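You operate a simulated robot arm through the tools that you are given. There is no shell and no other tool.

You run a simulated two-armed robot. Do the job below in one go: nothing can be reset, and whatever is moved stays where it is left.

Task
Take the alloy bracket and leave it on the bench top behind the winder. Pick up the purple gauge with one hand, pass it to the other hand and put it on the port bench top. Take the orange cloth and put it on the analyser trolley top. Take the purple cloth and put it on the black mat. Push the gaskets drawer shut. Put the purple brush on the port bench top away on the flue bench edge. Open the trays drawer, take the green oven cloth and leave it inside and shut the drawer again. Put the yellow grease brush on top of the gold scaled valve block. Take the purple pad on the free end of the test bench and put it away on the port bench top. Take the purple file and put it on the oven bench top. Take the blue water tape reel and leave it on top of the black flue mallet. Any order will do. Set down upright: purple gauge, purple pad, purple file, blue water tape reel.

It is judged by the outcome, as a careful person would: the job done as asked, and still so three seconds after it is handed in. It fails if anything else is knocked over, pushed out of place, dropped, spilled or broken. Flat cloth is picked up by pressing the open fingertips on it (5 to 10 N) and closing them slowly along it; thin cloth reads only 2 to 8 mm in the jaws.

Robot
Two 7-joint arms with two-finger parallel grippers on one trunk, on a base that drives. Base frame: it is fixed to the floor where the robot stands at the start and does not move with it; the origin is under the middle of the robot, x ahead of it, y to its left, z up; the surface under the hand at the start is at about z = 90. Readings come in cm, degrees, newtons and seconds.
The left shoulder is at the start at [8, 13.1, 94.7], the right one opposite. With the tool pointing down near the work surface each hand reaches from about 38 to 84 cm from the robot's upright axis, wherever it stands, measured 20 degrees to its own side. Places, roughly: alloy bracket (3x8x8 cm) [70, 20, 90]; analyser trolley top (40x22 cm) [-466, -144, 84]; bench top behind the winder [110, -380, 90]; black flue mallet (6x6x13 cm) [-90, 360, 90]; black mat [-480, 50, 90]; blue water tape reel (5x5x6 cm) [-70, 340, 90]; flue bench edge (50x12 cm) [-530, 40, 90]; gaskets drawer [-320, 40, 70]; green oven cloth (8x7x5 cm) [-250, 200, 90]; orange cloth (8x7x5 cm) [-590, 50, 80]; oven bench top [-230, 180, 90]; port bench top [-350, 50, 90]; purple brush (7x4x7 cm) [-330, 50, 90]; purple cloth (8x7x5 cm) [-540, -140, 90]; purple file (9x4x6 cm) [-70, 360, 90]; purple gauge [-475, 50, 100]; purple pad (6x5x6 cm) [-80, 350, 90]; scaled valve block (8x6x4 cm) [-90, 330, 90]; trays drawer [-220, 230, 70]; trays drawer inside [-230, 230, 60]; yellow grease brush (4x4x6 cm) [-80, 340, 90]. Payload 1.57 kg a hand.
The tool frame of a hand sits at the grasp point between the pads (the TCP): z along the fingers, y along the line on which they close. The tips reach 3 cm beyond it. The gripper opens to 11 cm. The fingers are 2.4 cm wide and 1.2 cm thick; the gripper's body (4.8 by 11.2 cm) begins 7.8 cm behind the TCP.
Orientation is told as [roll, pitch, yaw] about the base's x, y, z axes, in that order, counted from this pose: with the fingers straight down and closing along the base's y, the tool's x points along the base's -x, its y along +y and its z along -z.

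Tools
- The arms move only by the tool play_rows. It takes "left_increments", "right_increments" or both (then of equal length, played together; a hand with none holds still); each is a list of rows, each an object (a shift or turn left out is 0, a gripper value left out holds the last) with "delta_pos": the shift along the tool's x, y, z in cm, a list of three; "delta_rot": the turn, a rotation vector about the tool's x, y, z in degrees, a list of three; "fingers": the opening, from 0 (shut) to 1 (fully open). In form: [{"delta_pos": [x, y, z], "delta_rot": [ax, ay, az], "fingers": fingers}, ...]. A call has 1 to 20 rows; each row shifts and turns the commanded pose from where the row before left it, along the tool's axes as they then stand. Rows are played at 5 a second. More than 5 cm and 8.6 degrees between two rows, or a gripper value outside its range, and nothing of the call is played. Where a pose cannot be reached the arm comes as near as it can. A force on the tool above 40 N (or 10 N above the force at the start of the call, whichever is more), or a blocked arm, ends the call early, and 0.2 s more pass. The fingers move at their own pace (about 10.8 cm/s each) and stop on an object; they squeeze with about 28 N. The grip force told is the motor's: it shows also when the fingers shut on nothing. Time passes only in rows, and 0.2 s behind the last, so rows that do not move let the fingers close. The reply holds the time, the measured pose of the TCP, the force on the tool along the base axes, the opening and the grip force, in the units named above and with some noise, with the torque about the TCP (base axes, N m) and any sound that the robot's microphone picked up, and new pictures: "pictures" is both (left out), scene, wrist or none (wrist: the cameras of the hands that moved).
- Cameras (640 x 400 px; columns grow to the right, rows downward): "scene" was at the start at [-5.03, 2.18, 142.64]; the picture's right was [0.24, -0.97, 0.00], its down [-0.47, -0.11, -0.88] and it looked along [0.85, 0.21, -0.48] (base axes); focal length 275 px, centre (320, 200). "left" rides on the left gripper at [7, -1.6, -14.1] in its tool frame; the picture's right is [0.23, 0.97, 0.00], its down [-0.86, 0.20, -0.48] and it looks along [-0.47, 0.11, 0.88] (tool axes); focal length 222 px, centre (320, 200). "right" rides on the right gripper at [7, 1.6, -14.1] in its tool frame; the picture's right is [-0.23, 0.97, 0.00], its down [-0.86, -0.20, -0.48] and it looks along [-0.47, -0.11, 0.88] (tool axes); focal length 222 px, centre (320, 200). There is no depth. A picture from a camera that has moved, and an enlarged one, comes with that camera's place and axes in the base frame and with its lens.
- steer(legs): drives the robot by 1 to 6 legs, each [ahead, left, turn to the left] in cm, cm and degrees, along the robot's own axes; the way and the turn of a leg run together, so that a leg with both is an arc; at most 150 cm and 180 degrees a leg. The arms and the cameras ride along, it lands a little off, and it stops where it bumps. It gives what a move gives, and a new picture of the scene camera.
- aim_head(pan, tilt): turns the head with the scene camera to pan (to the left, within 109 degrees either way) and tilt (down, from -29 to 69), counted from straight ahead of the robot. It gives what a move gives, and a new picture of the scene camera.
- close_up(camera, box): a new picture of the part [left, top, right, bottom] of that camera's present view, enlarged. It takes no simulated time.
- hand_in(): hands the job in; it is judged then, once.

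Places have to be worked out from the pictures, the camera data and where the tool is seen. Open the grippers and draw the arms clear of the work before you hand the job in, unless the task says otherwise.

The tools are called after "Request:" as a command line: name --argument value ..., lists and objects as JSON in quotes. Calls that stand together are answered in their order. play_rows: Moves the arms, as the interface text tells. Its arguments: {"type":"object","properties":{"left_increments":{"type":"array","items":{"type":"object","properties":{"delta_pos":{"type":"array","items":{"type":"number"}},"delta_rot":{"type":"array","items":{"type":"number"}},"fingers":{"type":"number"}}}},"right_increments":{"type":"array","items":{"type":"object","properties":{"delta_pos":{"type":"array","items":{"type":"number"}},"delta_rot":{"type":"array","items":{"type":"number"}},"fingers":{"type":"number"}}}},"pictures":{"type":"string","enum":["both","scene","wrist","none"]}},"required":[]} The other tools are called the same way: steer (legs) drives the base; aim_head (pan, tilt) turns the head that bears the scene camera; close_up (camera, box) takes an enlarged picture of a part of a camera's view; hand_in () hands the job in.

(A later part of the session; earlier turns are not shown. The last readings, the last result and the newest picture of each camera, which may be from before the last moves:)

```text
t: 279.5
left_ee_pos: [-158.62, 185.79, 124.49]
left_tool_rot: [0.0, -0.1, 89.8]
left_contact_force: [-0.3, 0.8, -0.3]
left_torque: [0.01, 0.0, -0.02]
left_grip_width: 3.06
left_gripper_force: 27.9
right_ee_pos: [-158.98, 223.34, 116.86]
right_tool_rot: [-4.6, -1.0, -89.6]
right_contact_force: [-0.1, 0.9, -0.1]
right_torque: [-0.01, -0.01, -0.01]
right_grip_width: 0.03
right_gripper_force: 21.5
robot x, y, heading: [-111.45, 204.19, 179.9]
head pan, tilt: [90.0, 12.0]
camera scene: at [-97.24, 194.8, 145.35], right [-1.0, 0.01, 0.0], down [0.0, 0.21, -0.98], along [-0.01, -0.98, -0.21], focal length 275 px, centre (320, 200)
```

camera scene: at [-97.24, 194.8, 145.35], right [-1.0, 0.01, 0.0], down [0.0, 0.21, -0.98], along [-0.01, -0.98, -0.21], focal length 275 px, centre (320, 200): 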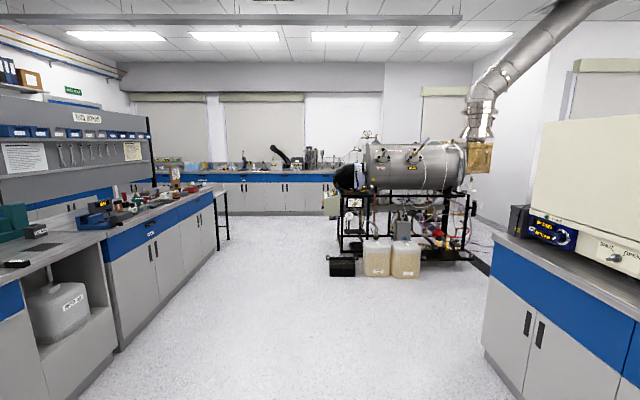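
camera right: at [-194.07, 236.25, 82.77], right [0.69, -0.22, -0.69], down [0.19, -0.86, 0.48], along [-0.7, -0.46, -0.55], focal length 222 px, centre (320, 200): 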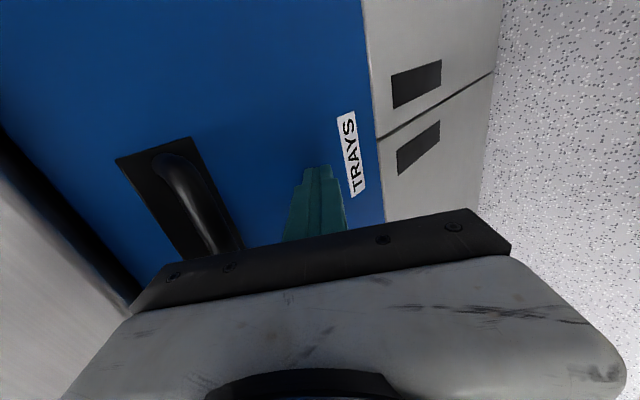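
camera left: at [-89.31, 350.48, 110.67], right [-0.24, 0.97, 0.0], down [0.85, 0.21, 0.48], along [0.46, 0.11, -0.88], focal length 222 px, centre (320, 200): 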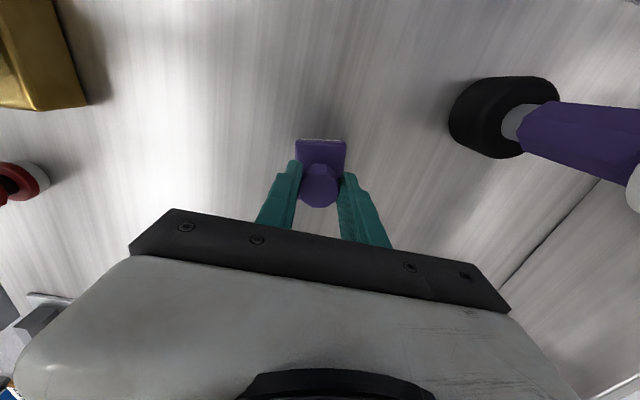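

The oven bench ends at y≈41 and the boiler stands around y -80…-190, so there's a passage along y≈-20 toward -x. I'll drive there and look.

Request:
play_rows --right_increments '[{"delta_rot": [-4.5, 0, 0]}, {"delta_pos": [0, 0, -3]}, {}]' --pictures "none"

Request:
steer --legs '[[0, 0, 90], [115, 0, 0], [110, 0, 0], [0, 0, -90]]'

Request:
aim_head --pan 0 --tilt 12

```text
t: 280.3
left_ee_pos: [-158.77, 185.76, 124.54]
left_tool_rot: [0.0, 0.0, 89.7]
left_contact_force: [-0.5, -0.3, -0.1]
left_torque: [-0.01, 0.0, 0.02]
left_grip_width: 3.07
left_gripper_force: 27.8
right_ee_pos: [-158.97, 223.52, 119.99]
right_tool_rot: [0.1, -1.0, -89.6]
right_contact_force: [0.1, -0.2, 0.5]
right_torque: [0.01, -0.02, -0.02]
right_grip_width: 0.0
right_gripper_force: 20.4
robot x, y, heading: [-111.52, 204.47, 179.7]
head pan, tilt: [90.0, 12.0]
```

```text
t: 298.8
left_ee_pos: [-162.99, -35.07, 124.55]
left_tool_rot: [-0.1, 0.0, 89.4]
left_contact_force: [-0.5, 0.5, -0.2]
left_torque: [0.02, 0.02, 0.0]
left_grip_width: 3.04
left_gripper_force: 28.5
right_ee_pos: [-163.05, 2.65, 120.03]
right_tool_rot: [0.0, -0.9, -90.1]
right_contact_force: [0.3, -0.3, -1.0]
right_torque: [-0.02, 0.02, 0.0]
right_grip_width: 0.02
right_gripper_force: 21.0
robot x, y, heading: [-115.48, -16.75, 179.0]
head pan, tilt: [90.0, 12.0]
camera scene: at [-101.43, -26.49, 145.35], right [-1.0, 0.01, 0.0], down [0.0, 0.21, -0.98], along [-0.01, -0.98, -0.21], focal length 275 px, centre (320, 200)
```

scene: 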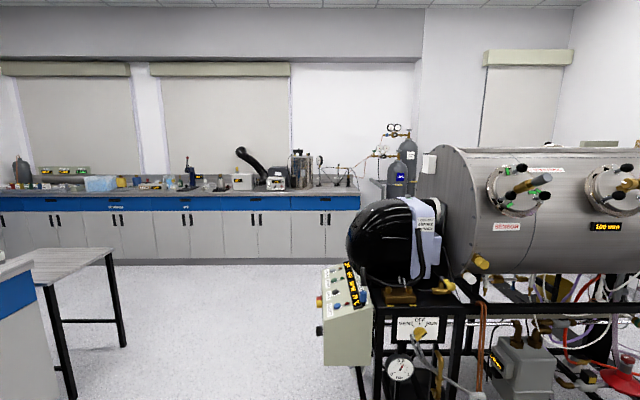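

```text
t: 300.5
left_ee_pos: [-162.98, -35.11, 124.57]
left_tool_rot: [0.1, 0.0, 89.4]
left_contact_force: [-0.5, -0.5, -1.3]
left_torque: [0.0, 0.01, -0.02]
left_grip_width: 3.06
left_gripper_force: 28.0
right_ee_pos: [-163.13, 2.64, 119.87]
right_tool_rot: [0.0, -1.0, -90.1]
right_contact_force: [-0.2, -0.3, 0.4]
right_torque: [0.05, -0.02, -0.03]
right_grip_width: 0.0
right_gripper_force: 21.1
robot x, y, heading: [-114.92, -16.92, 179.3]
head pan, tilt: [0.0, 12.0]
camera scene: at [-110.63, -17.05, 145.35], right [0.01, 1.0, 0.0], down [0.21, 0.0, -0.98], along [-0.98, 0.01, -0.21], focal length 275 px, centre (320, 200)
```

scene: 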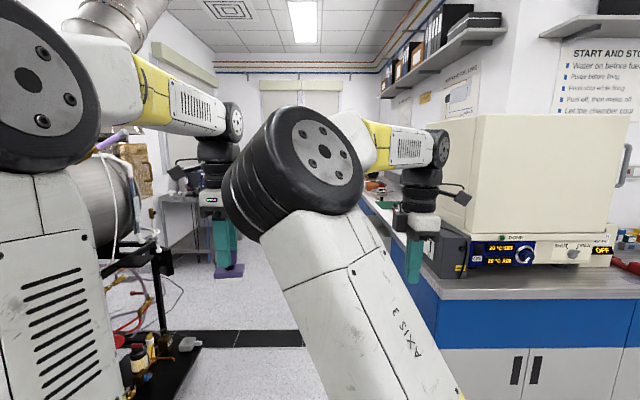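

A passage continues toward -x with another bench on the right. I'll drive ahead 90 cm and look around.

Request:
steer --legs '[[95, 0, 0.7]]'

Request:
aim_head --pan -35 --tilt 15

Request:
aim_head --pan 25 --tilt 15

```text
t: 305.4
left_ee_pos: [-257.33, -34.8, 124.66]
left_tool_rot: [0.0, 0.0, 89.7]
left_contact_force: [-1.3, 0.0, -0.9]
left_torque: [-0.02, -0.01, 0.01]
left_grip_width: 3.06
left_gripper_force: 28.3
right_ee_pos: [-257.98, 3.08, 119.93]
right_tool_rot: [0.0, -0.9, -89.5]
right_contact_force: [0.9, 0.3, 0.6]
right_torque: [-0.04, 0.02, 0.04]
right_grip_width: 0.0
right_gripper_force: 21.2
robot x, y, heading: [-210.15, -16.02, 179.8]
head pan, tilt: [0.0, 12.0]
camera scene: at [-205.25, -16.24, 145.35], right [0.0, 1.0, 0.0], down [0.21, 0.0, -0.98], along [-0.98, 0.0, -0.21], focal length 275 px, centre (320, 200)
```

scene: 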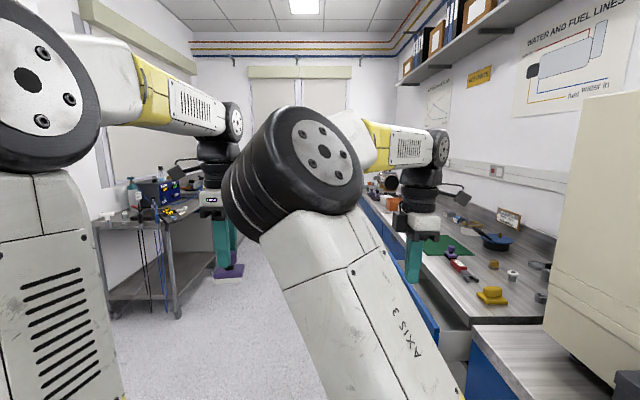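

```text
t: 306.4
left_ee_pos: [-257.47, -34.76, 124.52]
left_tool_rot: [-0.1, 0.1, 89.7]
left_contact_force: [0.6, 0.8, -0.3]
left_torque: [0.0, 0.01, 0.01]
left_grip_width: 3.05
left_gripper_force: 27.9
right_ee_pos: [-257.88, 3.03, 119.92]
right_tool_rot: [0.0, -0.9, -89.5]
right_contact_force: [-0.1, 0.1, -0.3]
right_torque: [-0.01, 0.01, 0.01]
right_grip_width: 0.0
right_gripper_force: 21.4
robot x, y, heading: [-209.89, -15.97, 179.8]
head pan, tilt: [-35.0, 15.0]
camera scene: at [-203.57, -10.89, 144.86], right [0.58, 0.82, 0.0], down [0.21, -0.15, -0.97], along [-0.79, 0.56, -0.26], focal length 275 px, centre (320, 200)
```

scene: 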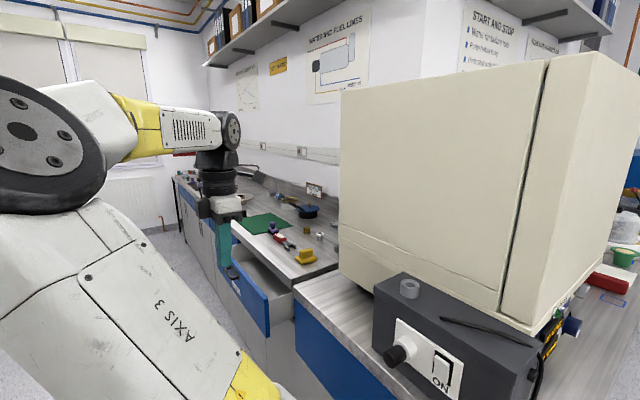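

```text
t: 307.7
left_ee_pos: [-257.41, -34.9, 124.51]
left_tool_rot: [0.0, 0.1, 89.9]
left_contact_force: [0.6, -1.0, -1.4]
left_torque: [-0.01, 0.0, 0.0]
left_grip_width: 3.04
left_gripper_force: 27.6
right_ee_pos: [-257.84, 2.92, 119.87]
right_tool_rot: [0.0, -1.0, -89.5]
right_contact_force: [0.4, -0.6, -0.2]
right_torque: [-0.02, -0.02, -0.01]
right_grip_width: 0.0
right_gripper_force: 21.4
robot x, y, heading: [-210.27, -16.34, 179.6]
head pan, tilt: [25.0, 15.0]
camera scene: at [-204.41, -20.18, 144.86], right [-0.42, 0.91, 0.0], down [0.24, 0.11, -0.97], along [-0.88, -0.4, -0.26], focal length 275 px, centre (320, 200)
```

scene: 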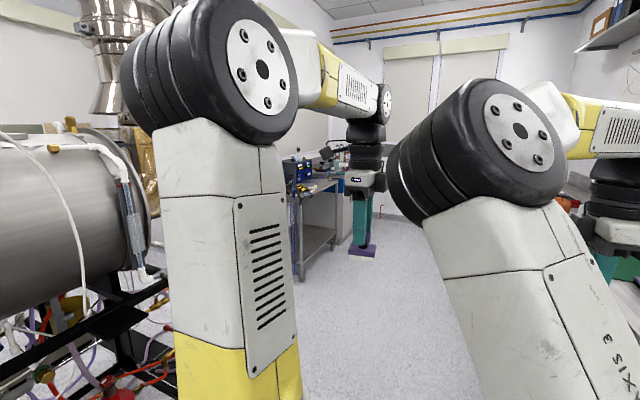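

The port bench is ahead on the right, with its gaskets drawer standing open (front around y≈25–34). I'll drive along to x≈-318, keeping left, then turn to face the bench.

Request:
steer --legs '[[50, 25, 0], [58, 10, 0], [0, 0, -90]]'

Request:
aim_head --pan 0 --tilt 30

```text
t: 317.7
left_ee_pos: [-335.92, -3.72, 124.58]
left_tool_rot: [0.0, 0.0, -0.4]
left_contact_force: [0.0, -0.1, -1.4]
left_torque: [0.01, 0.0, 0.0]
left_grip_width: 3.07
left_gripper_force: 27.8
right_ee_pos: [-298.11, -3.39, 119.88]
right_tool_rot: [-0.2, -1.0, -179.7]
right_contact_force: [-0.3, 0.1, 1.1]
right_torque: [0.0, -0.02, 0.0]
right_grip_width: 0.03
right_gripper_force: 21.1
robot x, y, heading: [-317.43, -51.09, 89.6]
head pan, tilt: [25.0, 15.0]
camera scene: at [-321.39, -56.66, 144.86], right [0.91, 0.42, 0.0], down [0.11, -0.24, -0.97], along [-0.4, 0.88, -0.26], focal length 275 px, centre (320, 200)
```

scene: 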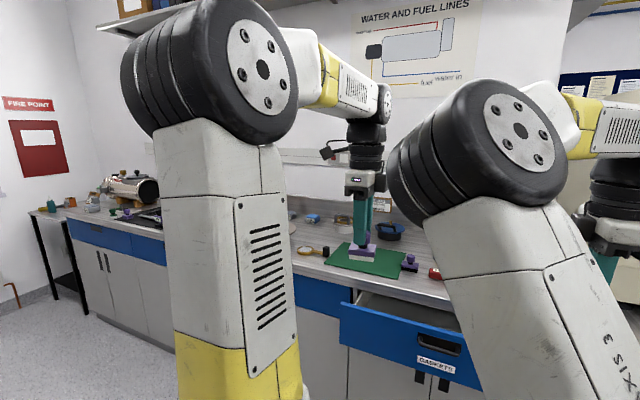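

```text
t: 318.6
left_ee_pos: [-335.93, -3.7, 124.58]
left_tool_rot: [0.0, 0.0, -0.4]
left_contact_force: [0.0, 0.9, -0.7]
left_torque: [0.02, -0.04, 0.02]
left_grip_width: 3.05
left_gripper_force: 28.2
right_ee_pos: [-298.13, -3.48, 119.86]
right_tool_rot: [0.0, -1.0, -179.8]
right_contact_force: [-0.1, -0.1, -0.1]
right_torque: [-0.01, 0.01, 0.02]
right_grip_width: 0.0
right_gripper_force: 21.2
robot x, y, heading: [-317.4, -51.24, 89.5]
head pan, tilt: [0.0, 30.0]
camera scene: at [-317.45, -56.11, 142.45], right [1.0, -0.01, 0.0], down [0.0, -0.5, -0.87], along [0.01, 0.87, -0.5], focal length 275 px, centre (320, 200)
```

scene: 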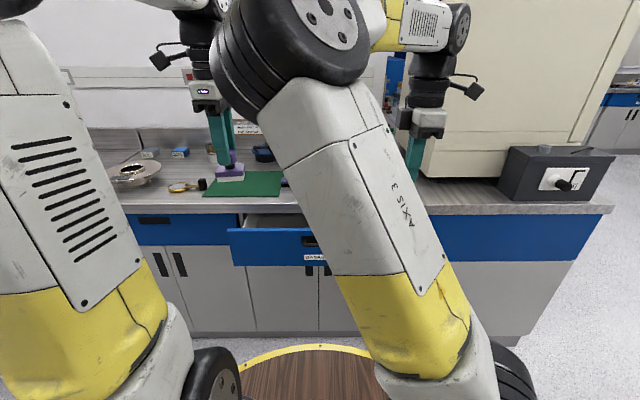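

The right elbow has folded inward and blocks the view. I'll rotate the right wrist back to its original orientation, which should free the elbow.

Request:
play_rows --right_increments '[{"delta_rot": [0, 0, 8.2], "fingers": 0.45}, {"delta_rot": [0, 0, 8.2]}, {"delta_rot": [0, 0, 8.2]}, {"delta_rot": [0, 0, 8.2]}, {"delta_rot": [0, 0, 8.2]}, {"delta_rot": [0, 0, 8.2]}, {"delta_rot": [0, 0, 8.2]}, {"delta_rot": [0, 0, 8.2]}, {"delta_rot": [0, 0, 8.2]}, {"delta_rot": [0, 0, 8.2]}, {"delta_rot": [0, 0, 8.2]}, {"delta_pos": [0, -3, 0]}, {}]' --pictures "scene"

```text
t: 321.4
left_ee_pos: [-335.82, -3.71, 124.58]
left_tool_rot: [-0.1, 0.0, -0.4]
left_contact_force: [-0.2, 0.0, -0.2]
left_torque: [0.01, 0.0, -0.02]
left_grip_width: 3.07
left_gripper_force: 28.3
right_ee_pos: [-295.17, -3.34, 119.76]
right_tool_rot: [1.0, 0.0, 90.0]
right_contact_force: [0.6, -0.1, -0.5]
right_torque: [0.0, 0.01, 0.0]
right_grip_width: 4.96
right_gripper_force: 0.1
robot x, y, heading: [-317.8, -51.08, 89.8]
head pan, tilt: [0.0, 30.0]
camera scene: at [-317.44, -56.11, 142.44], right [1.0, -0.01, 0.0], down [0.0, -0.5, -0.87], along [0.01, 0.87, -0.5], focal length 275 px, centre (320, 200)
```

scene: 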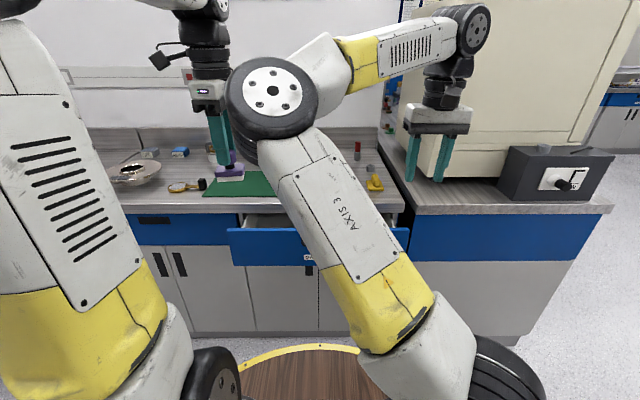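

Request:
play_rows --right_increments '[{"delta_pos": [1.5, -4, 0]}, {"delta_pos": [1.5, -4, 0]}, {"delta_pos": [1.5, -4, 0]}, {"delta_pos": [1.5, -4, 0]}, {"delta_pos": [1.5, -4, 0]}, {"delta_pos": [1.5, -2, 0]}, {}]' --pictures "scene"

```text
t: 323.0
left_ee_pos: [-335.79, -3.68, 124.58]
left_tool_rot: [-0.1, 0.0, -0.4]
left_contact_force: [0.8, 0.3, -1.0]
left_torque: [-0.03, 0.01, 0.0]
left_grip_width: 3.07
left_gripper_force: 27.9
right_ee_pos: [-273.14, -12.38, 119.51]
right_tool_rot: [1.0, 0.0, 90.1]
right_contact_force: [0.7, 0.7, -0.1]
right_torque: [0.02, 0.03, 0.01]
right_grip_width: 4.97
right_gripper_force: 0.1
robot x, y, heading: [-317.42, -51.3, 89.5]
head pan, tilt: [0.0, 30.0]
camera scene: at [-317.43, -56.11, 142.44], right [1.0, -0.01, 0.0], down [0.0, -0.5, -0.87], along [0.01, 0.87, -0.5], focal length 275 px, centre (320, 200)
```

scene: 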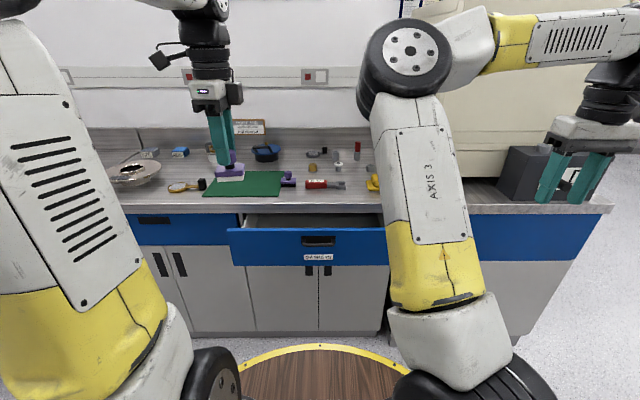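

Request:
close_up --camera "scene" --box '[100, 120, 420, 320]'

Request:
close_up --camera "scene" --box '[190, 130, 390, 255]'

Request:
close_up --camera "left" --box '[0, 0, 640, 400]'

```text
2.00 times, centred on (260, 220) of scene
camera zoom: at [-317.43, -56.11, 142.44], right [1.0, -0.01, 0.0], down [0.0, -0.5, -0.87], along [0.01, 0.87, -0.5], focal length 549 px, centre (440, 160)
```

zoom: 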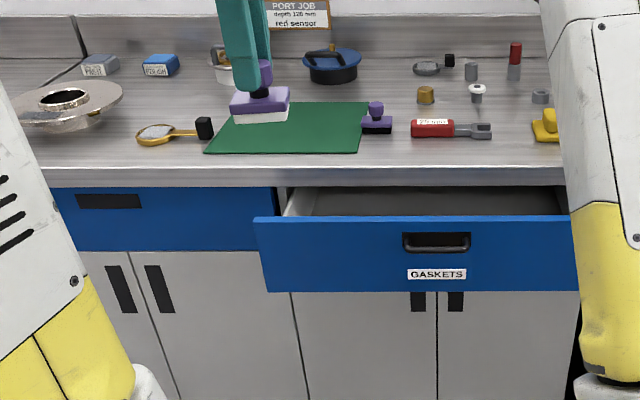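

```text
3.20 times, centred on (290, 192) of scene
camera zoom: at [-317.43, -56.11, 142.44], right [1.0, -0.01, 0.0], down [0.0, -0.5, -0.87], along [0.01, 0.87, -0.5], focal length 879 px, centre (416, 224)
```

zoom: 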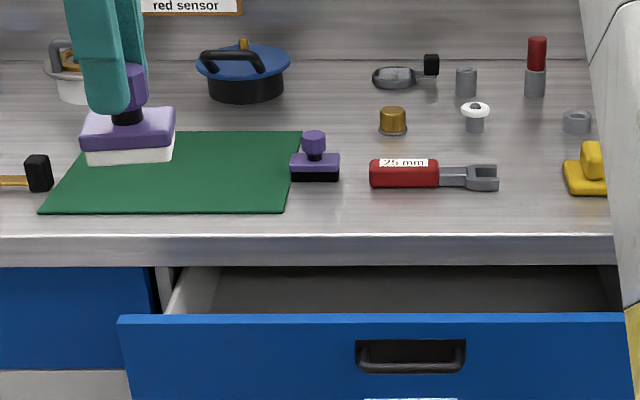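

```text
1.00 times, centred on (320, 200) of left (not enlarged: the box is as wide or as high as the picture)
camera zoom: at [-342.89, -5.32, 138.66], right [-0.22, 0.98, 0.0], down [0.86, 0.19, 0.48], along [0.47, 0.1, -0.88], focal length 222 px, centre (320, 200)
```

zoom: 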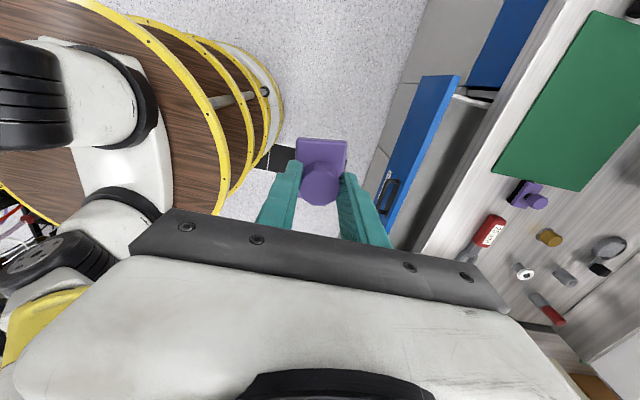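

Purple brush is at [-329.5, 47.3], the bench edge at y≈32, and the gaskets drawer front at y≈23 (about 11 cm open). With the right hand I'll tilt 45° and push the drawer shut first.

Request:
play_rows --right_increments '[{"delta_pos": [-1.7, 3.9, 0], "fingers": 0.2}, {"delta_pos": [-1.7, 3.9, 0], "fingers": 0.0}, {"delta_pos": [-1.7, 3.9, 0]}, {"delta_pos": [-1.7, 3.9, 0]}, {"delta_pos": [-1.7, 3.9, 0]}, {"delta_pos": [-1.7, 3.9, 0]}, {"delta_pos": [-1.7, 3.9, 0]}, {"delta_rot": [0, -7.5, 0]}, {"delta_rot": [0, -7.5, 0]}, {"delta_rot": [0, -7.5, 0]}, {"delta_rot": [0, -7.5, 0]}, {"delta_rot": [0, -7.5, 0]}, {"delta_rot": [0, -7.5, 0]}, {}]' --pictures "both"

```text
t: 326.0
left_ee_pos: [-335.97, -3.92, 125.2]
left_tool_rot: [1.0, 0.1, -0.2]
left_contact_force: [-0.6, 0.5, -0.4]
left_torque: [-0.06, -0.03, -0.03]
left_grip_width: 3.06
left_gripper_force: 28.0
right_ee_pos: [-297.9, -0.57, 119.63]
right_tool_rot: [1.8, -44.5, 85.6]
right_contact_force: [-0.5, -0.7, -0.5]
right_torque: [0.0, 0.0, -0.01]
right_grip_width: 0.0
right_gripper_force: 21.6
robot x, y, heading: [-317.8, -51.36, 89.8]
head pan, tilt: [0.0, 30.0]
camera scene: at [-317.44, -56.1, 142.44], right [1.0, -0.01, 0.0], down [0.0, -0.5, -0.87], along [0.01, 0.87, -0.5], focal length 275 px, centre (320, 200)
camera right: at [-300.27, -15.29, 124.75], right [-0.96, 0.22, 0.18], down [0.24, 0.26, 0.94], along [0.15, 0.94, -0.3], focal length 222 px, centre (320, 200)
```

scene: 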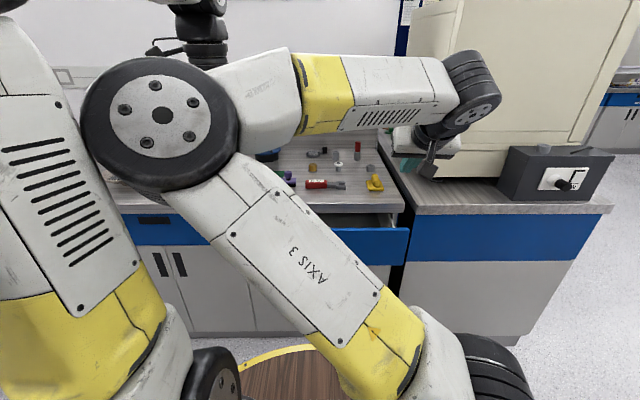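
right: 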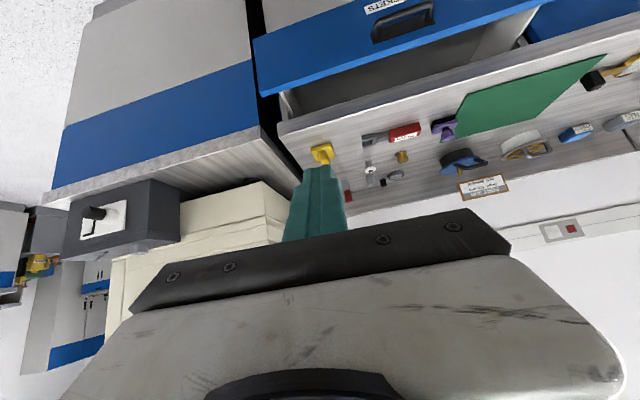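

The right elbow swung inward and nudged the left arm (the left hand shifted 0.6 cm). I'll reverse this tilt and move the right hand back out.

Request:
play_rows --right_increments '[{"delta_rot": [0, 7.5, 0]}, {"delta_rot": [0, 7.5, 0]}, {"delta_rot": [0, 7.5, 0]}, {"delta_rot": [0, 7.5, 0]}, {"delta_rot": [0, 7.5, 0]}, {"delta_rot": [0, 7.2, 0]}, {"delta_pos": [1.7, -3.9, 0]}, {"delta_pos": [1.7, -3.9, 0]}, {"delta_pos": [1.7, -3.9, 0]}, {"delta_pos": [1.7, -3.9, 0]}, {"delta_pos": [1.7, -3.9, 0]}, {}]' --pictures "scene"

```text
t: 328.6
left_ee_pos: [-335.82, -3.76, 124.54]
left_tool_rot: [0.0, 0.0, -0.4]
left_contact_force: [-0.7, 0.0, -0.2]
left_torque: [0.03, 0.01, 0.01]
left_grip_width: 3.04
left_gripper_force: 28.1
right_ee_pos: [-280.83, -9.16, 119.46]
right_tool_rot: [1.1, -0.2, 90.1]
right_contact_force: [-0.8, 0.1, -0.5]
right_torque: [-0.03, 0.0, -0.01]
right_grip_width: 0.0
right_gripper_force: 21.6
robot x, y, heading: [-317.4, -51.15, 89.5]
head pan, tilt: [0.0, 30.0]
camera scene: at [-317.43, -56.11, 142.44], right [1.0, -0.01, 0.0], down [0.0, -0.5, -0.87], along [0.01, 0.87, -0.5], focal length 275 px, centre (320, 200)
```

scene: 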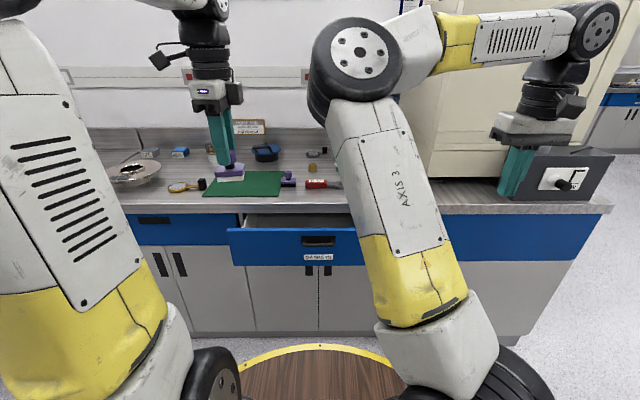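

Left hand is back in place, no harm. Better plan: place the pad first with the left hand, then use the free left hand for the drawer. I'll pull the right hand back, then approach.

Request:
play_rows --right_increments '[{"delta_pos": [4, 0, 0]}, {"delta_pos": [4, 0, 0]}, {"delta_pos": [4, 0, 0]}, {"delta_pos": [4, 0, 0]}, {}]' --pictures "none"

Request:
steer --legs '[[0, -16, 0.4], [34, 0, 0]]'

Request:
aim_head --pan 10 --tilt 38

Request:
close_up --camera "left" --box '[0, 0, 640, 400]'

```text
t: 329.8
left_ee_pos: [-335.87, -3.75, 124.59]
left_tool_rot: [0.0, 0.0, -0.3]
left_contact_force: [-0.3, 0.4, -0.8]
left_torque: [-0.01, -0.01, -0.02]
left_grip_width: 3.04
left_gripper_force: 28.8
right_ee_pos: [-280.71, -24.96, 119.49]
right_tool_rot: [1.1, -0.3, 90.0]
right_contact_force: [1.1, 0.4, -0.4]
right_torque: [0.0, -0.02, 0.01]
right_grip_width: 0.01
right_gripper_force: 21.4
robot x, y, heading: [-317.53, -51.27, 89.7]
head pan, tilt: [0.0, 30.0]
```

```text
t: 333.0
left_ee_pos: [-320.25, 30.13, 124.6]
left_tool_rot: [0.1, 0.1, 0.1]
left_contact_force: [-0.1, -0.5, -0.2]
left_torque: [0.0, 0.02, -0.02]
left_grip_width: 3.05
left_gripper_force: 27.1
right_ee_pos: [-264.99, 9.54, 119.62]
right_tool_rot: [1.0, -0.4, 90.6]
right_contact_force: [0.1, 0.4, 0.7]
right_torque: [-0.01, 0.01, 0.01]
right_grip_width: 0.0
right_gripper_force: 21.2
robot x, y, heading: [-301.48, -17.0, 90.1]
head pan, tilt: [0.0, 30.0]
camera scene: at [-301.37, -22.04, 142.44], right [1.0, 0.0, 0.0], down [0.0, -0.5, -0.87], along [0.0, 0.87, -0.5], focal length 275 px, centre (320, 200)
```

scene: 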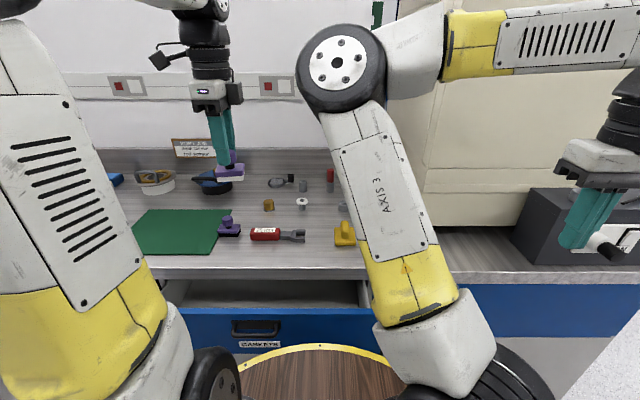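

```text
t: 333.8
left_ee_pos: [-320.25, 30.15, 124.52]
left_tool_rot: [0.0, 0.0, 0.1]
left_contact_force: [-0.6, -0.3, -0.5]
left_torque: [-0.03, -0.01, 0.06]
left_grip_width: 3.04
left_gripper_force: 28.0
right_ee_pos: [-264.95, 9.53, 119.38]
right_tool_rot: [0.9, -0.3, 90.5]
right_contact_force: [-0.7, 0.8, 1.1]
right_torque: [-0.01, 0.0, 0.02]
right_grip_width: 0.01
right_gripper_force: 21.5
robot x, y, heading: [-301.53, -17.17, 90.2]
head pan, tilt: [10.0, 38.0]
camera scene: at [-302.87, -22.58, 141.21], right [0.98, 0.18, 0.0], down [0.11, -0.61, -0.79], along [-0.14, 0.78, -0.62], focal length 275 px, centre (320, 200)
```

scene: 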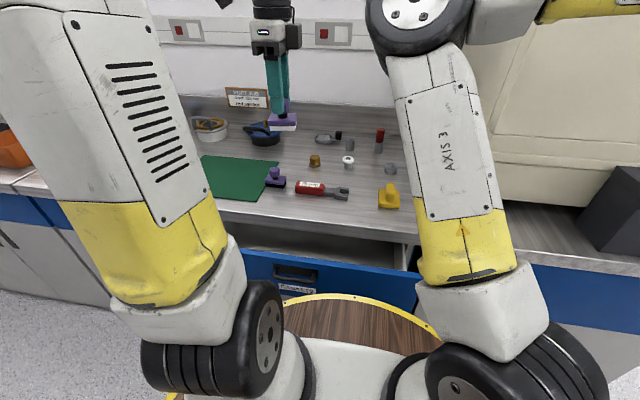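

```text
1.00 times, centred on (320, 200) of left (not enlarged: the box is as wide or as high as the picture)
camera zoom: at [-327.33, 28.51, 138.66], right [-0.23, 0.97, 0.0], down [0.85, 0.2, 0.48], along [0.47, 0.11, -0.88], focal length 222 px, centre (320, 200)
```

zoom: 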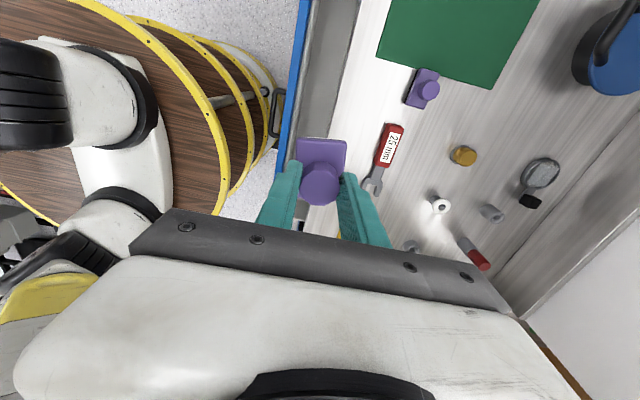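

The patch between the red wrench, the brass cap and the white valve, centred near [-314, 54], is free. I'll carry the pad over it.

Request:
play_rows --left_increments '[{"delta_pos": [-1.04, 3.97, 1]}, {"delta_pos": [-1.04, 3.97, 2]}, {"delta_pos": [-1.04, 3.97, 2]}, {"delta_pos": [-1.04, 3.97, 2]}, {"delta_pos": [-1.04, 3.97, 2]}, {"delta_pos": [-1.04, 3.97, 2]}, {}]' --pictures "both"

Request:
close_up --camera "left" --box '[160, 60, 480, 260]'

```text
t: 335.4
left_ee_pos: [-314.14, 54.35, 113.48]
left_tool_rot: [-0.2, 0.0, 0.1]
left_contact_force: [-0.5, 0.8, -0.9]
left_torque: [0.0, 0.01, -0.04]
left_grip_width: 3.07
left_gripper_force: 27.9
right_ee_pos: [-264.93, 9.6, 119.59]
right_tool_rot: [0.9, -0.4, 90.6]
right_contact_force: [-0.1, 0.5, -0.5]
right_torque: [0.02, 0.01, -0.01]
right_grip_width: 0.0
right_gripper_force: 20.8
robot x, y, heading: [-301.31, -16.79, 90.0]
head pan, tilt: [10.0, 38.0]
camera scene: at [-302.87, -22.57, 141.21], right [0.98, 0.18, 0.0], down [0.11, -0.61, -0.79], along [-0.14, 0.78, -0.62], focal length 275 px, centre (320, 200)
camera left: at [-321.25, 52.61, 127.65], right [-0.23, 0.97, 0.0], down [0.85, 0.2, 0.48], along [0.47, 0.11, -0.88], focal length 222 px, centre (320, 200)
```

scene: 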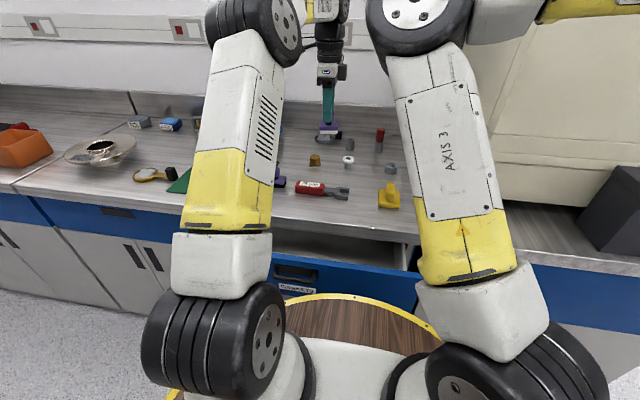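
left: 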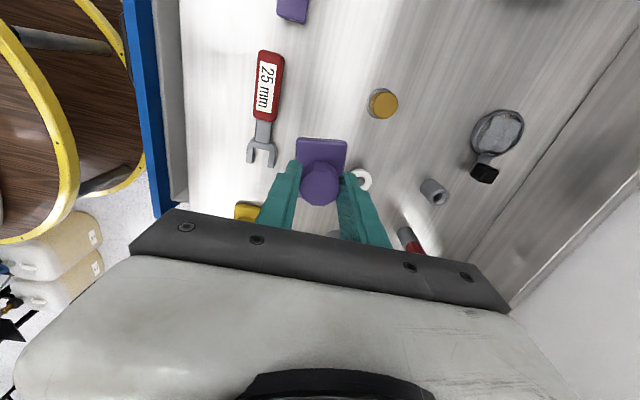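

```text
2.00 times, centred on (320, 160) of left
camera zoom: at [-321.25, 52.61, 127.65], right [-0.23, 0.97, 0.0], down [0.85, 0.2, 0.48], along [0.47, 0.11, -0.88], focal length 444 px, centre (320, 280)
```

zoom: 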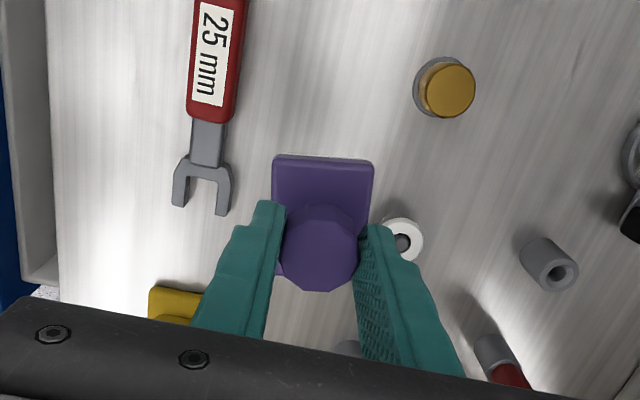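

The spot is clear on all sides; lowering the pad.

Request:
play_rows --left_increments '[{"delta_pos": [0, 0, 4]}, {"delta_pos": [0, 0, 4]}, {"delta_pos": [0, 0, 4]}, {"delta_pos": [0, 0, 2.5]}, {"delta_pos": [0, 0, 1.5]}, {"delta_pos": [0, 0, 0.5]}, {}]' --pictures "wrist"

```text
t: 337.0
left_ee_pos: [-314.11, 53.92, 96.99]
left_tool_rot: [-0.1, 0.0, 0.1]
left_contact_force: [-0.2, -1.0, -1.0]
left_torque: [0.0, 0.01, -0.01]
left_grip_width: 3.1
left_gripper_force: 27.8
right_ee_pos: [-265.06, 9.52, 119.52]
right_tool_rot: [1.0, -0.3, 90.6]
right_contact_force: [-0.3, 0.0, -0.8]
right_torque: [0.01, -0.01, 0.02]
right_grip_width: 0.0
right_gripper_force: 21.5
robot x, y, heading: [-301.64, -16.92, 90.0]
head pan, tilt: [10.0, 38.0]
camera left: at [-321.17, 52.28, 111.2], right [-0.23, 0.97, 0.0], down [0.85, 0.2, 0.48], along [0.47, 0.11, -0.88], focal length 222 px, centre (320, 200)
```

left: 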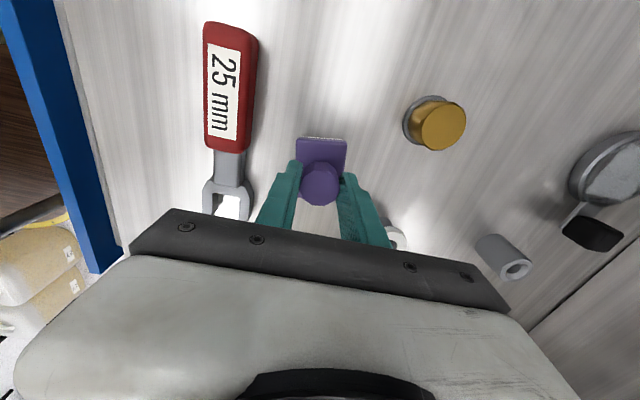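

Request:
play_rows --left_increments '[{"delta_pos": [0, 0, 0.25]}, {"delta_pos": [0, 0, 0.15]}, {"delta_pos": [0, 0, 0.1]}, {}]' --pictures "none"

```text
t: 338.0
left_ee_pos: [-313.98, 53.92, 96.66]
left_tool_rot: [0.0, -0.1, 0.2]
left_contact_force: [0.3, -1.6, 7.7]
left_torque: [-0.09, -0.05, 0.03]
left_grip_width: 3.02
left_gripper_force: 28.4
right_ee_pos: [-265.06, 9.48, 119.55]
right_tool_rot: [1.0, -0.3, 90.6]
right_contact_force: [-0.4, 0.4, -0.1]
right_torque: [-0.02, -0.01, -0.01]
right_grip_width: 0.01
right_gripper_force: 21.4
robot x, y, heading: [-301.46, -17.2, 90.0]
head pan, tilt: [10.0, 38.0]
```

Contact made. Release and lift; the left hand then heads for the carry pose.

Request:
play_rows --left_increments '[{"fingers": 0.3}, {"fingers": 0.36}, {"fingers": 0.45}, {}, {"delta_pos": [0, 0, -1]}, {"delta_pos": [0, 0, -2]}, {"delta_pos": [0, 0, -4]}, {"delta_pos": [0, 0, -4]}, {"delta_pos": [0, 0, -4]}, {"delta_pos": [0, 0, -4]}, {}]' --pictures "wrist"

```text
t: 340.4
left_ee_pos: [-314.15, 54.05, 115.37]
left_tool_rot: [0.0, 0.0, 0.1]
left_contact_force: [0.2, 0.2, 1.1]
left_torque: [0.0, 0.02, -0.03]
left_grip_width: 4.95
left_gripper_force: 0.1
right_ee_pos: [-264.94, 9.58, 119.54]
right_tool_rot: [1.1, -0.3, 90.6]
right_contact_force: [1.0, 0.3, 0.0]
right_torque: [-0.01, -0.04, 0.01]
right_grip_width: 0.0
right_gripper_force: 21.2
robot x, y, heading: [-301.28, -17.19, 89.8]
head pan, tilt: [10.0, 38.0]
camera left: at [-321.09, 52.39, 129.44], right [-0.23, 0.97, 0.0], down [0.85, 0.2, 0.48], along [0.47, 0.11, -0.88], focal length 222 px, centre (320, 200)
```

left: 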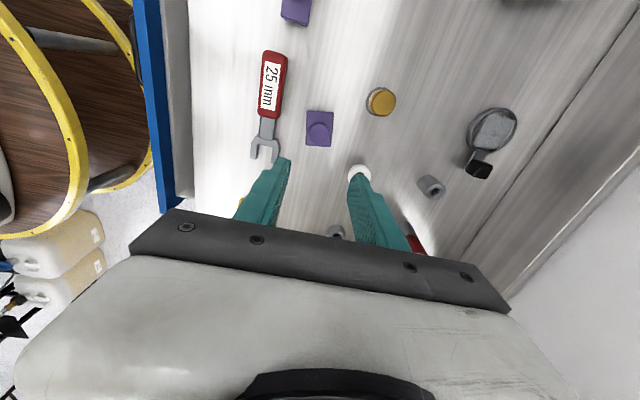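

Pad is upright on the bench. Now the left hand will push the gaskets drawer: retract it, back the base up, then tilt 45° and lower in front of the drawer.

Request:
play_rows --left_increments '[{"delta_pos": [1, -4, -1], "fingers": 0.2}, {"delta_pos": [1, -4, -1], "fingers": 0.0}, {"delta_pos": [2, -4, -1]}, {"delta_pos": [2, -4, -1]}, {"delta_pos": [2, -4, 0]}, {"delta_pos": [2, -4, 0]}, {}]' --pictures "none"

Request:
steer --legs '[[-33, 0, 0]]'

Request:
play_rows --left_increments '[{"delta_pos": [0, 4, 0]}, {"delta_pos": [0, 4, 0]}, {"delta_pos": [0, 3, 0]}, {"delta_rot": [-7.5, 0, 0]}, {"delta_rot": [-7.5, 0, 0]}, {"delta_rot": [-7.5, 0, 0]}, {"delta_rot": [-7.5, 0, 0]}, {"delta_rot": [-7.5, 0, 0]}, {"delta_rot": [-7.5, 0, 0]}, {}]' --pictures "both"

```text
t: 342.0
left_ee_pos: [-324.23, 29.87, 119.43]
left_tool_rot: [0.0, 0.0, 0.1]
left_contact_force: [1.2, 0.8, 0.2]
left_torque: [0.01, 0.0, 0.02]
left_grip_width: 0.0
left_gripper_force: 21.5
right_ee_pos: [-264.94, 9.63, 119.52]
right_tool_rot: [1.1, -0.3, 90.7]
right_contact_force: [-0.7, 0.2, -0.3]
right_torque: [-0.01, -0.01, -0.01]
right_grip_width: 0.01
right_gripper_force: 21.2
robot x, y, heading: [-301.54, -17.4, 90.1]
head pan, tilt: [10.0, 38.0]
```

```text
t: 344.1
left_ee_pos: [-324.26, -2.73, 119.38]
left_tool_rot: [0.1, 0.0, 0.4]
left_contact_force: [0.2, 0.0, -0.8]
left_torque: [-0.02, -0.01, -0.03]
left_grip_width: 0.01
left_gripper_force: 21.1
right_ee_pos: [-264.92, -22.75, 119.51]
right_tool_rot: [0.9, -0.3, 90.9]
right_contact_force: [0.8, 0.1, 0.6]
right_torque: [0.02, 0.01, 0.01]
right_grip_width: 0.0
right_gripper_force: 21.4
robot x, y, heading: [-301.51, -49.25, 90.5]
head pan, tilt: [10.0, 38.0]
camera scene: at [-302.68, -55.15, 141.21], right [0.98, 0.18, 0.0], down [0.11, -0.61, -0.79], along [-0.14, 0.77, -0.62], focal length 275 px, centre (320, 200)
```

scene: 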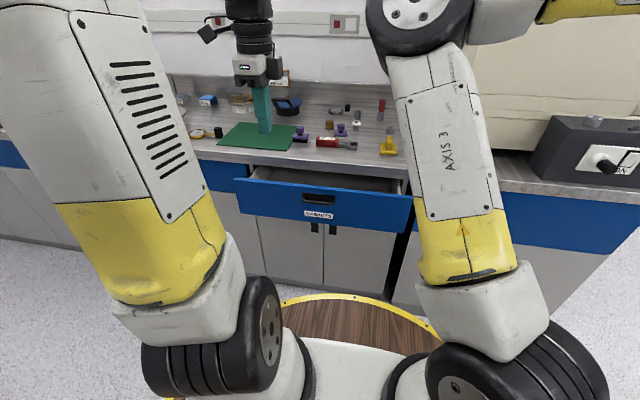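

```text
t: 346.3
left_ee_pos: [-324.31, 8.21, 119.43]
left_tool_rot: [45.0, 0.0, 0.5]
left_contact_force: [0.7, 0.9, -0.8]
left_torque: [-0.02, 0.02, 0.02]
left_grip_width: 0.0
left_gripper_force: 21.4
right_ee_pos: [-265.02, -22.81, 119.55]
right_tool_rot: [1.0, -0.4, 90.9]
right_contact_force: [-0.2, 0.0, 0.3]
right_torque: [0.02, 0.0, -0.03]
right_grip_width: 0.0
right_gripper_force: 21.3
robot x, y, heading: [-301.43, -50.1, 90.5]
head pan, tilt: [10.0, 38.0]
camera scene: at [-302.68, -55.16, 141.2], right [0.98, 0.18, 0.0], down [0.11, -0.61, -0.79], along [-0.14, 0.77, -0.62], focal length 275 px, centre (320, 200)
camera left: at [-331.25, -3.09, 128.27], right [-0.23, 0.69, 0.69], down [0.86, -0.19, 0.48], along [0.46, 0.7, -0.54], focal length 222 px, centre (320, 200)
```

scene: 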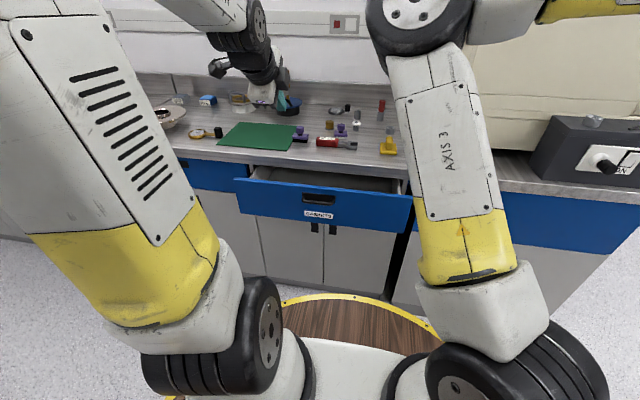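
left: 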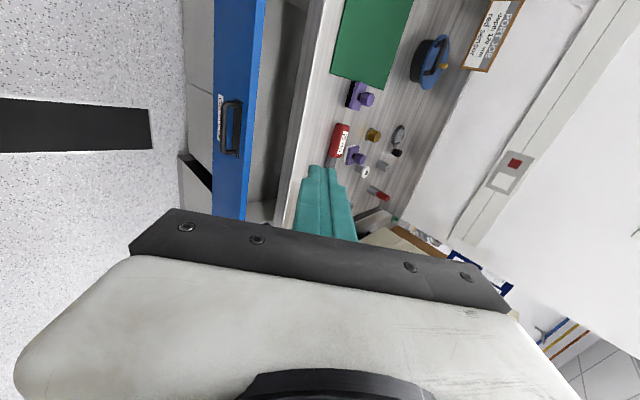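

The tilted left hand is in line. Lowering it in front of the drawer face, below the handle.

Request:
play_rows --left_increments '[{"delta_pos": [-0.2, -2.67, 3.16]}, {"delta_pos": [-0.2, -2.67, 3.16]}, {"delta_pos": [-0.2, -2.67, 3.16]}, {"delta_pos": [-0.2, -2.67, 3.16]}, {"delta_pos": [-0.2, -2.67, 3.16]}, {"delta_pos": [-0.2, -2.67, 3.16]}, {"delta_pos": [-0.2, -2.67, 3.16]}, {"delta_pos": [-0.2, -2.67, 3.16]}, {"delta_pos": [-0.2, -2.67, 3.16]}, {"delta_pos": [-0.2, -2.67, 3.16]}, {"delta_pos": [-0.2, -2.67, 3.16]}, {}]' --pictures "both"

```text
t: 348.9
left_ee_pos: [-322.2, 12.06, 74.04]
left_tool_rot: [45.0, 0.0, 0.4]
left_contact_force: [0.1, 0.0, -0.5]
left_torque: [0.01, 0.01, -0.01]
left_grip_width: 0.0
left_gripper_force: 21.3
right_ee_pos: [-265.05, -22.79, 119.52]
right_tool_rot: [1.0, -0.3, 90.8]
right_contact_force: [0.2, -0.2, -0.6]
right_torque: [0.02, -0.01, 0.02]
right_grip_width: 0.0
right_gripper_force: 21.4
robot x, y, heading: [-301.37, -49.51, 90.2]
head pan, tilt: [10.0, 38.0]
camera scene: at [-302.68, -55.16, 141.2], right [0.98, 0.18, 0.0], down [0.11, -0.61, -0.79], along [-0.14, 0.77, -0.62], focal length 275 px, centre (320, 200)
camera left: at [-329.2, 0.71, 82.81], right [-0.23, 0.69, 0.69], down [0.86, -0.19, 0.48], along [0.46, 0.7, -0.54], focal length 222 px, centre (320, 200)
```

scene: 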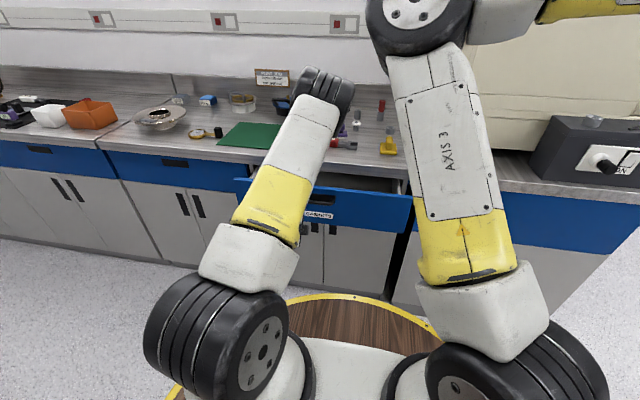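
left: 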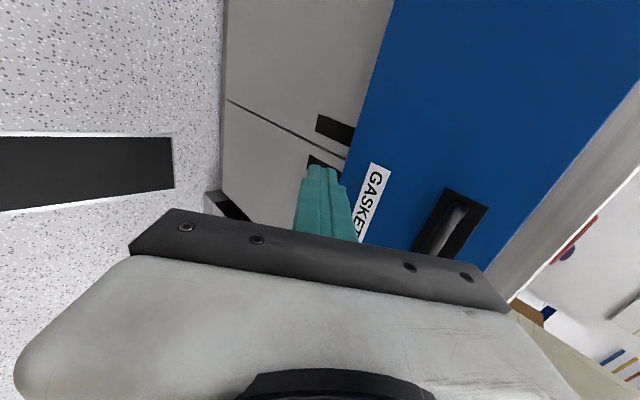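

Same geometry as with the trays drawer, which worked. Driving ahead 17 cm, then finishing with the arm.

Request:
steer --legs '[[17, 0, 0]]'

Request:
play_rows --left_increments '[{"delta_pos": [0, 0.4, 0.4]}, {"delta_pos": [0, 0.35, 0.35]}, {"delta_pos": [0, 0.3, 0.3]}, {}]' --pictures "wrist"

```text
t: 350.4
left_ee_pos: [-322.27, 29.53, 74.1]
left_tool_rot: [44.9, 0.0, 0.3]
left_contact_force: [0.1, 0.0, 0.5]
left_torque: [-0.05, 0.02, -0.01]
left_grip_width: 0.0
left_gripper_force: 21.2
right_ee_pos: [-264.99, -5.51, 119.65]
right_tool_rot: [1.0, -0.3, 90.7]
right_contact_force: [-0.5, 0.6, -0.5]
right_torque: [-0.01, 0.01, 0.0]
right_grip_width: 0.0
right_gripper_force: 21.6
robot x, y, heading: [-301.6, -32.29, 90.3]
head pan, tilt: [10.0, 38.0]
camera scene: at [-302.8, -37.67, 141.2], right [0.98, 0.18, 0.0], down [0.11, -0.61, -0.79], along [-0.14, 0.78, -0.62], focal length 275 px, centre (320, 200)
```

scene: 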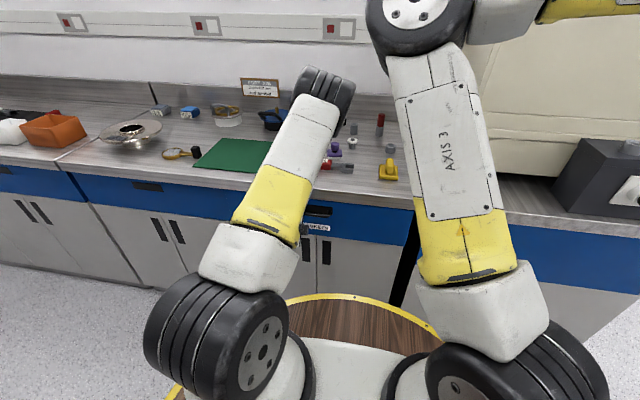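

```text
t: 351.4
left_ee_pos: [-322.2, 30.72, 73.94]
left_tool_rot: [44.9, 0.1, 0.2]
left_contact_force: [0.0, -1.1, 0.2]
left_torque: [-0.02, -0.01, 0.01]
left_grip_width: 0.0
left_gripper_force: 21.8
right_ee_pos: [-264.89, -5.43, 119.46]
right_tool_rot: [0.9, -0.3, 90.7]
right_contact_force: [-0.1, 0.2, 0.6]
right_torque: [-0.01, -0.02, -0.01]
right_grip_width: 0.0
right_gripper_force: 21.6
robot x, y, heading: [-301.37, -32.18, 90.3]
head pan, tilt: [10.0, 38.0]
camera left: at [-329.1, 19.73, 82.79], right [-0.23, 0.69, 0.69], down [0.86, -0.19, 0.48], along [0.46, 0.7, -0.54], focal length 222 px, centre (320, 200)
```

left: 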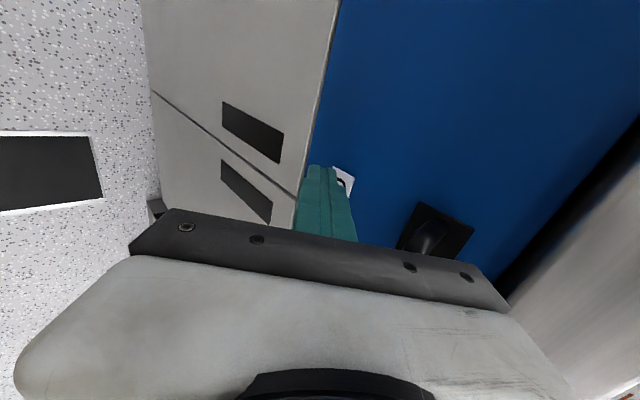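

Almost home; continuing with small pushes until the stop is felt.

Request:
play_rows --left_increments '[{"delta_pos": [0, 0.35, 0.35]}, {"delta_pos": [0, 0.35, 0.35]}, {"delta_pos": [0, 0.3, 0.3]}, {"delta_pos": [0, 0.3, 0.3]}, {}]' --pictures "none"

```text
t: 352.1
left_ee_pos: [-322.13, 31.71, 73.95]
left_tool_rot: [44.6, 0.0, 0.3]
left_contact_force: [2.7, -12.8, 12.6]
left_torque: [0.16, -0.14, -0.14]
left_grip_width: 0.01
left_gripper_force: 21.3
right_ee_pos: [-264.98, -5.53, 119.53]
right_tool_rot: [1.0, -0.4, 90.7]
right_contact_force: [-0.5, -0.7, 0.0]
right_torque: [-0.02, 0.04, -0.01]
right_grip_width: 0.02
right_gripper_force: 21.3
robot x, y, heading: [-301.23, -32.06, 90.2]
head pan, tilt: [10.0, 38.0]
stopped in row 3 (left hand): the force on the tool passed its limit at 47 N (the readings are from after the stop); the commanded pose is now the measured one
```

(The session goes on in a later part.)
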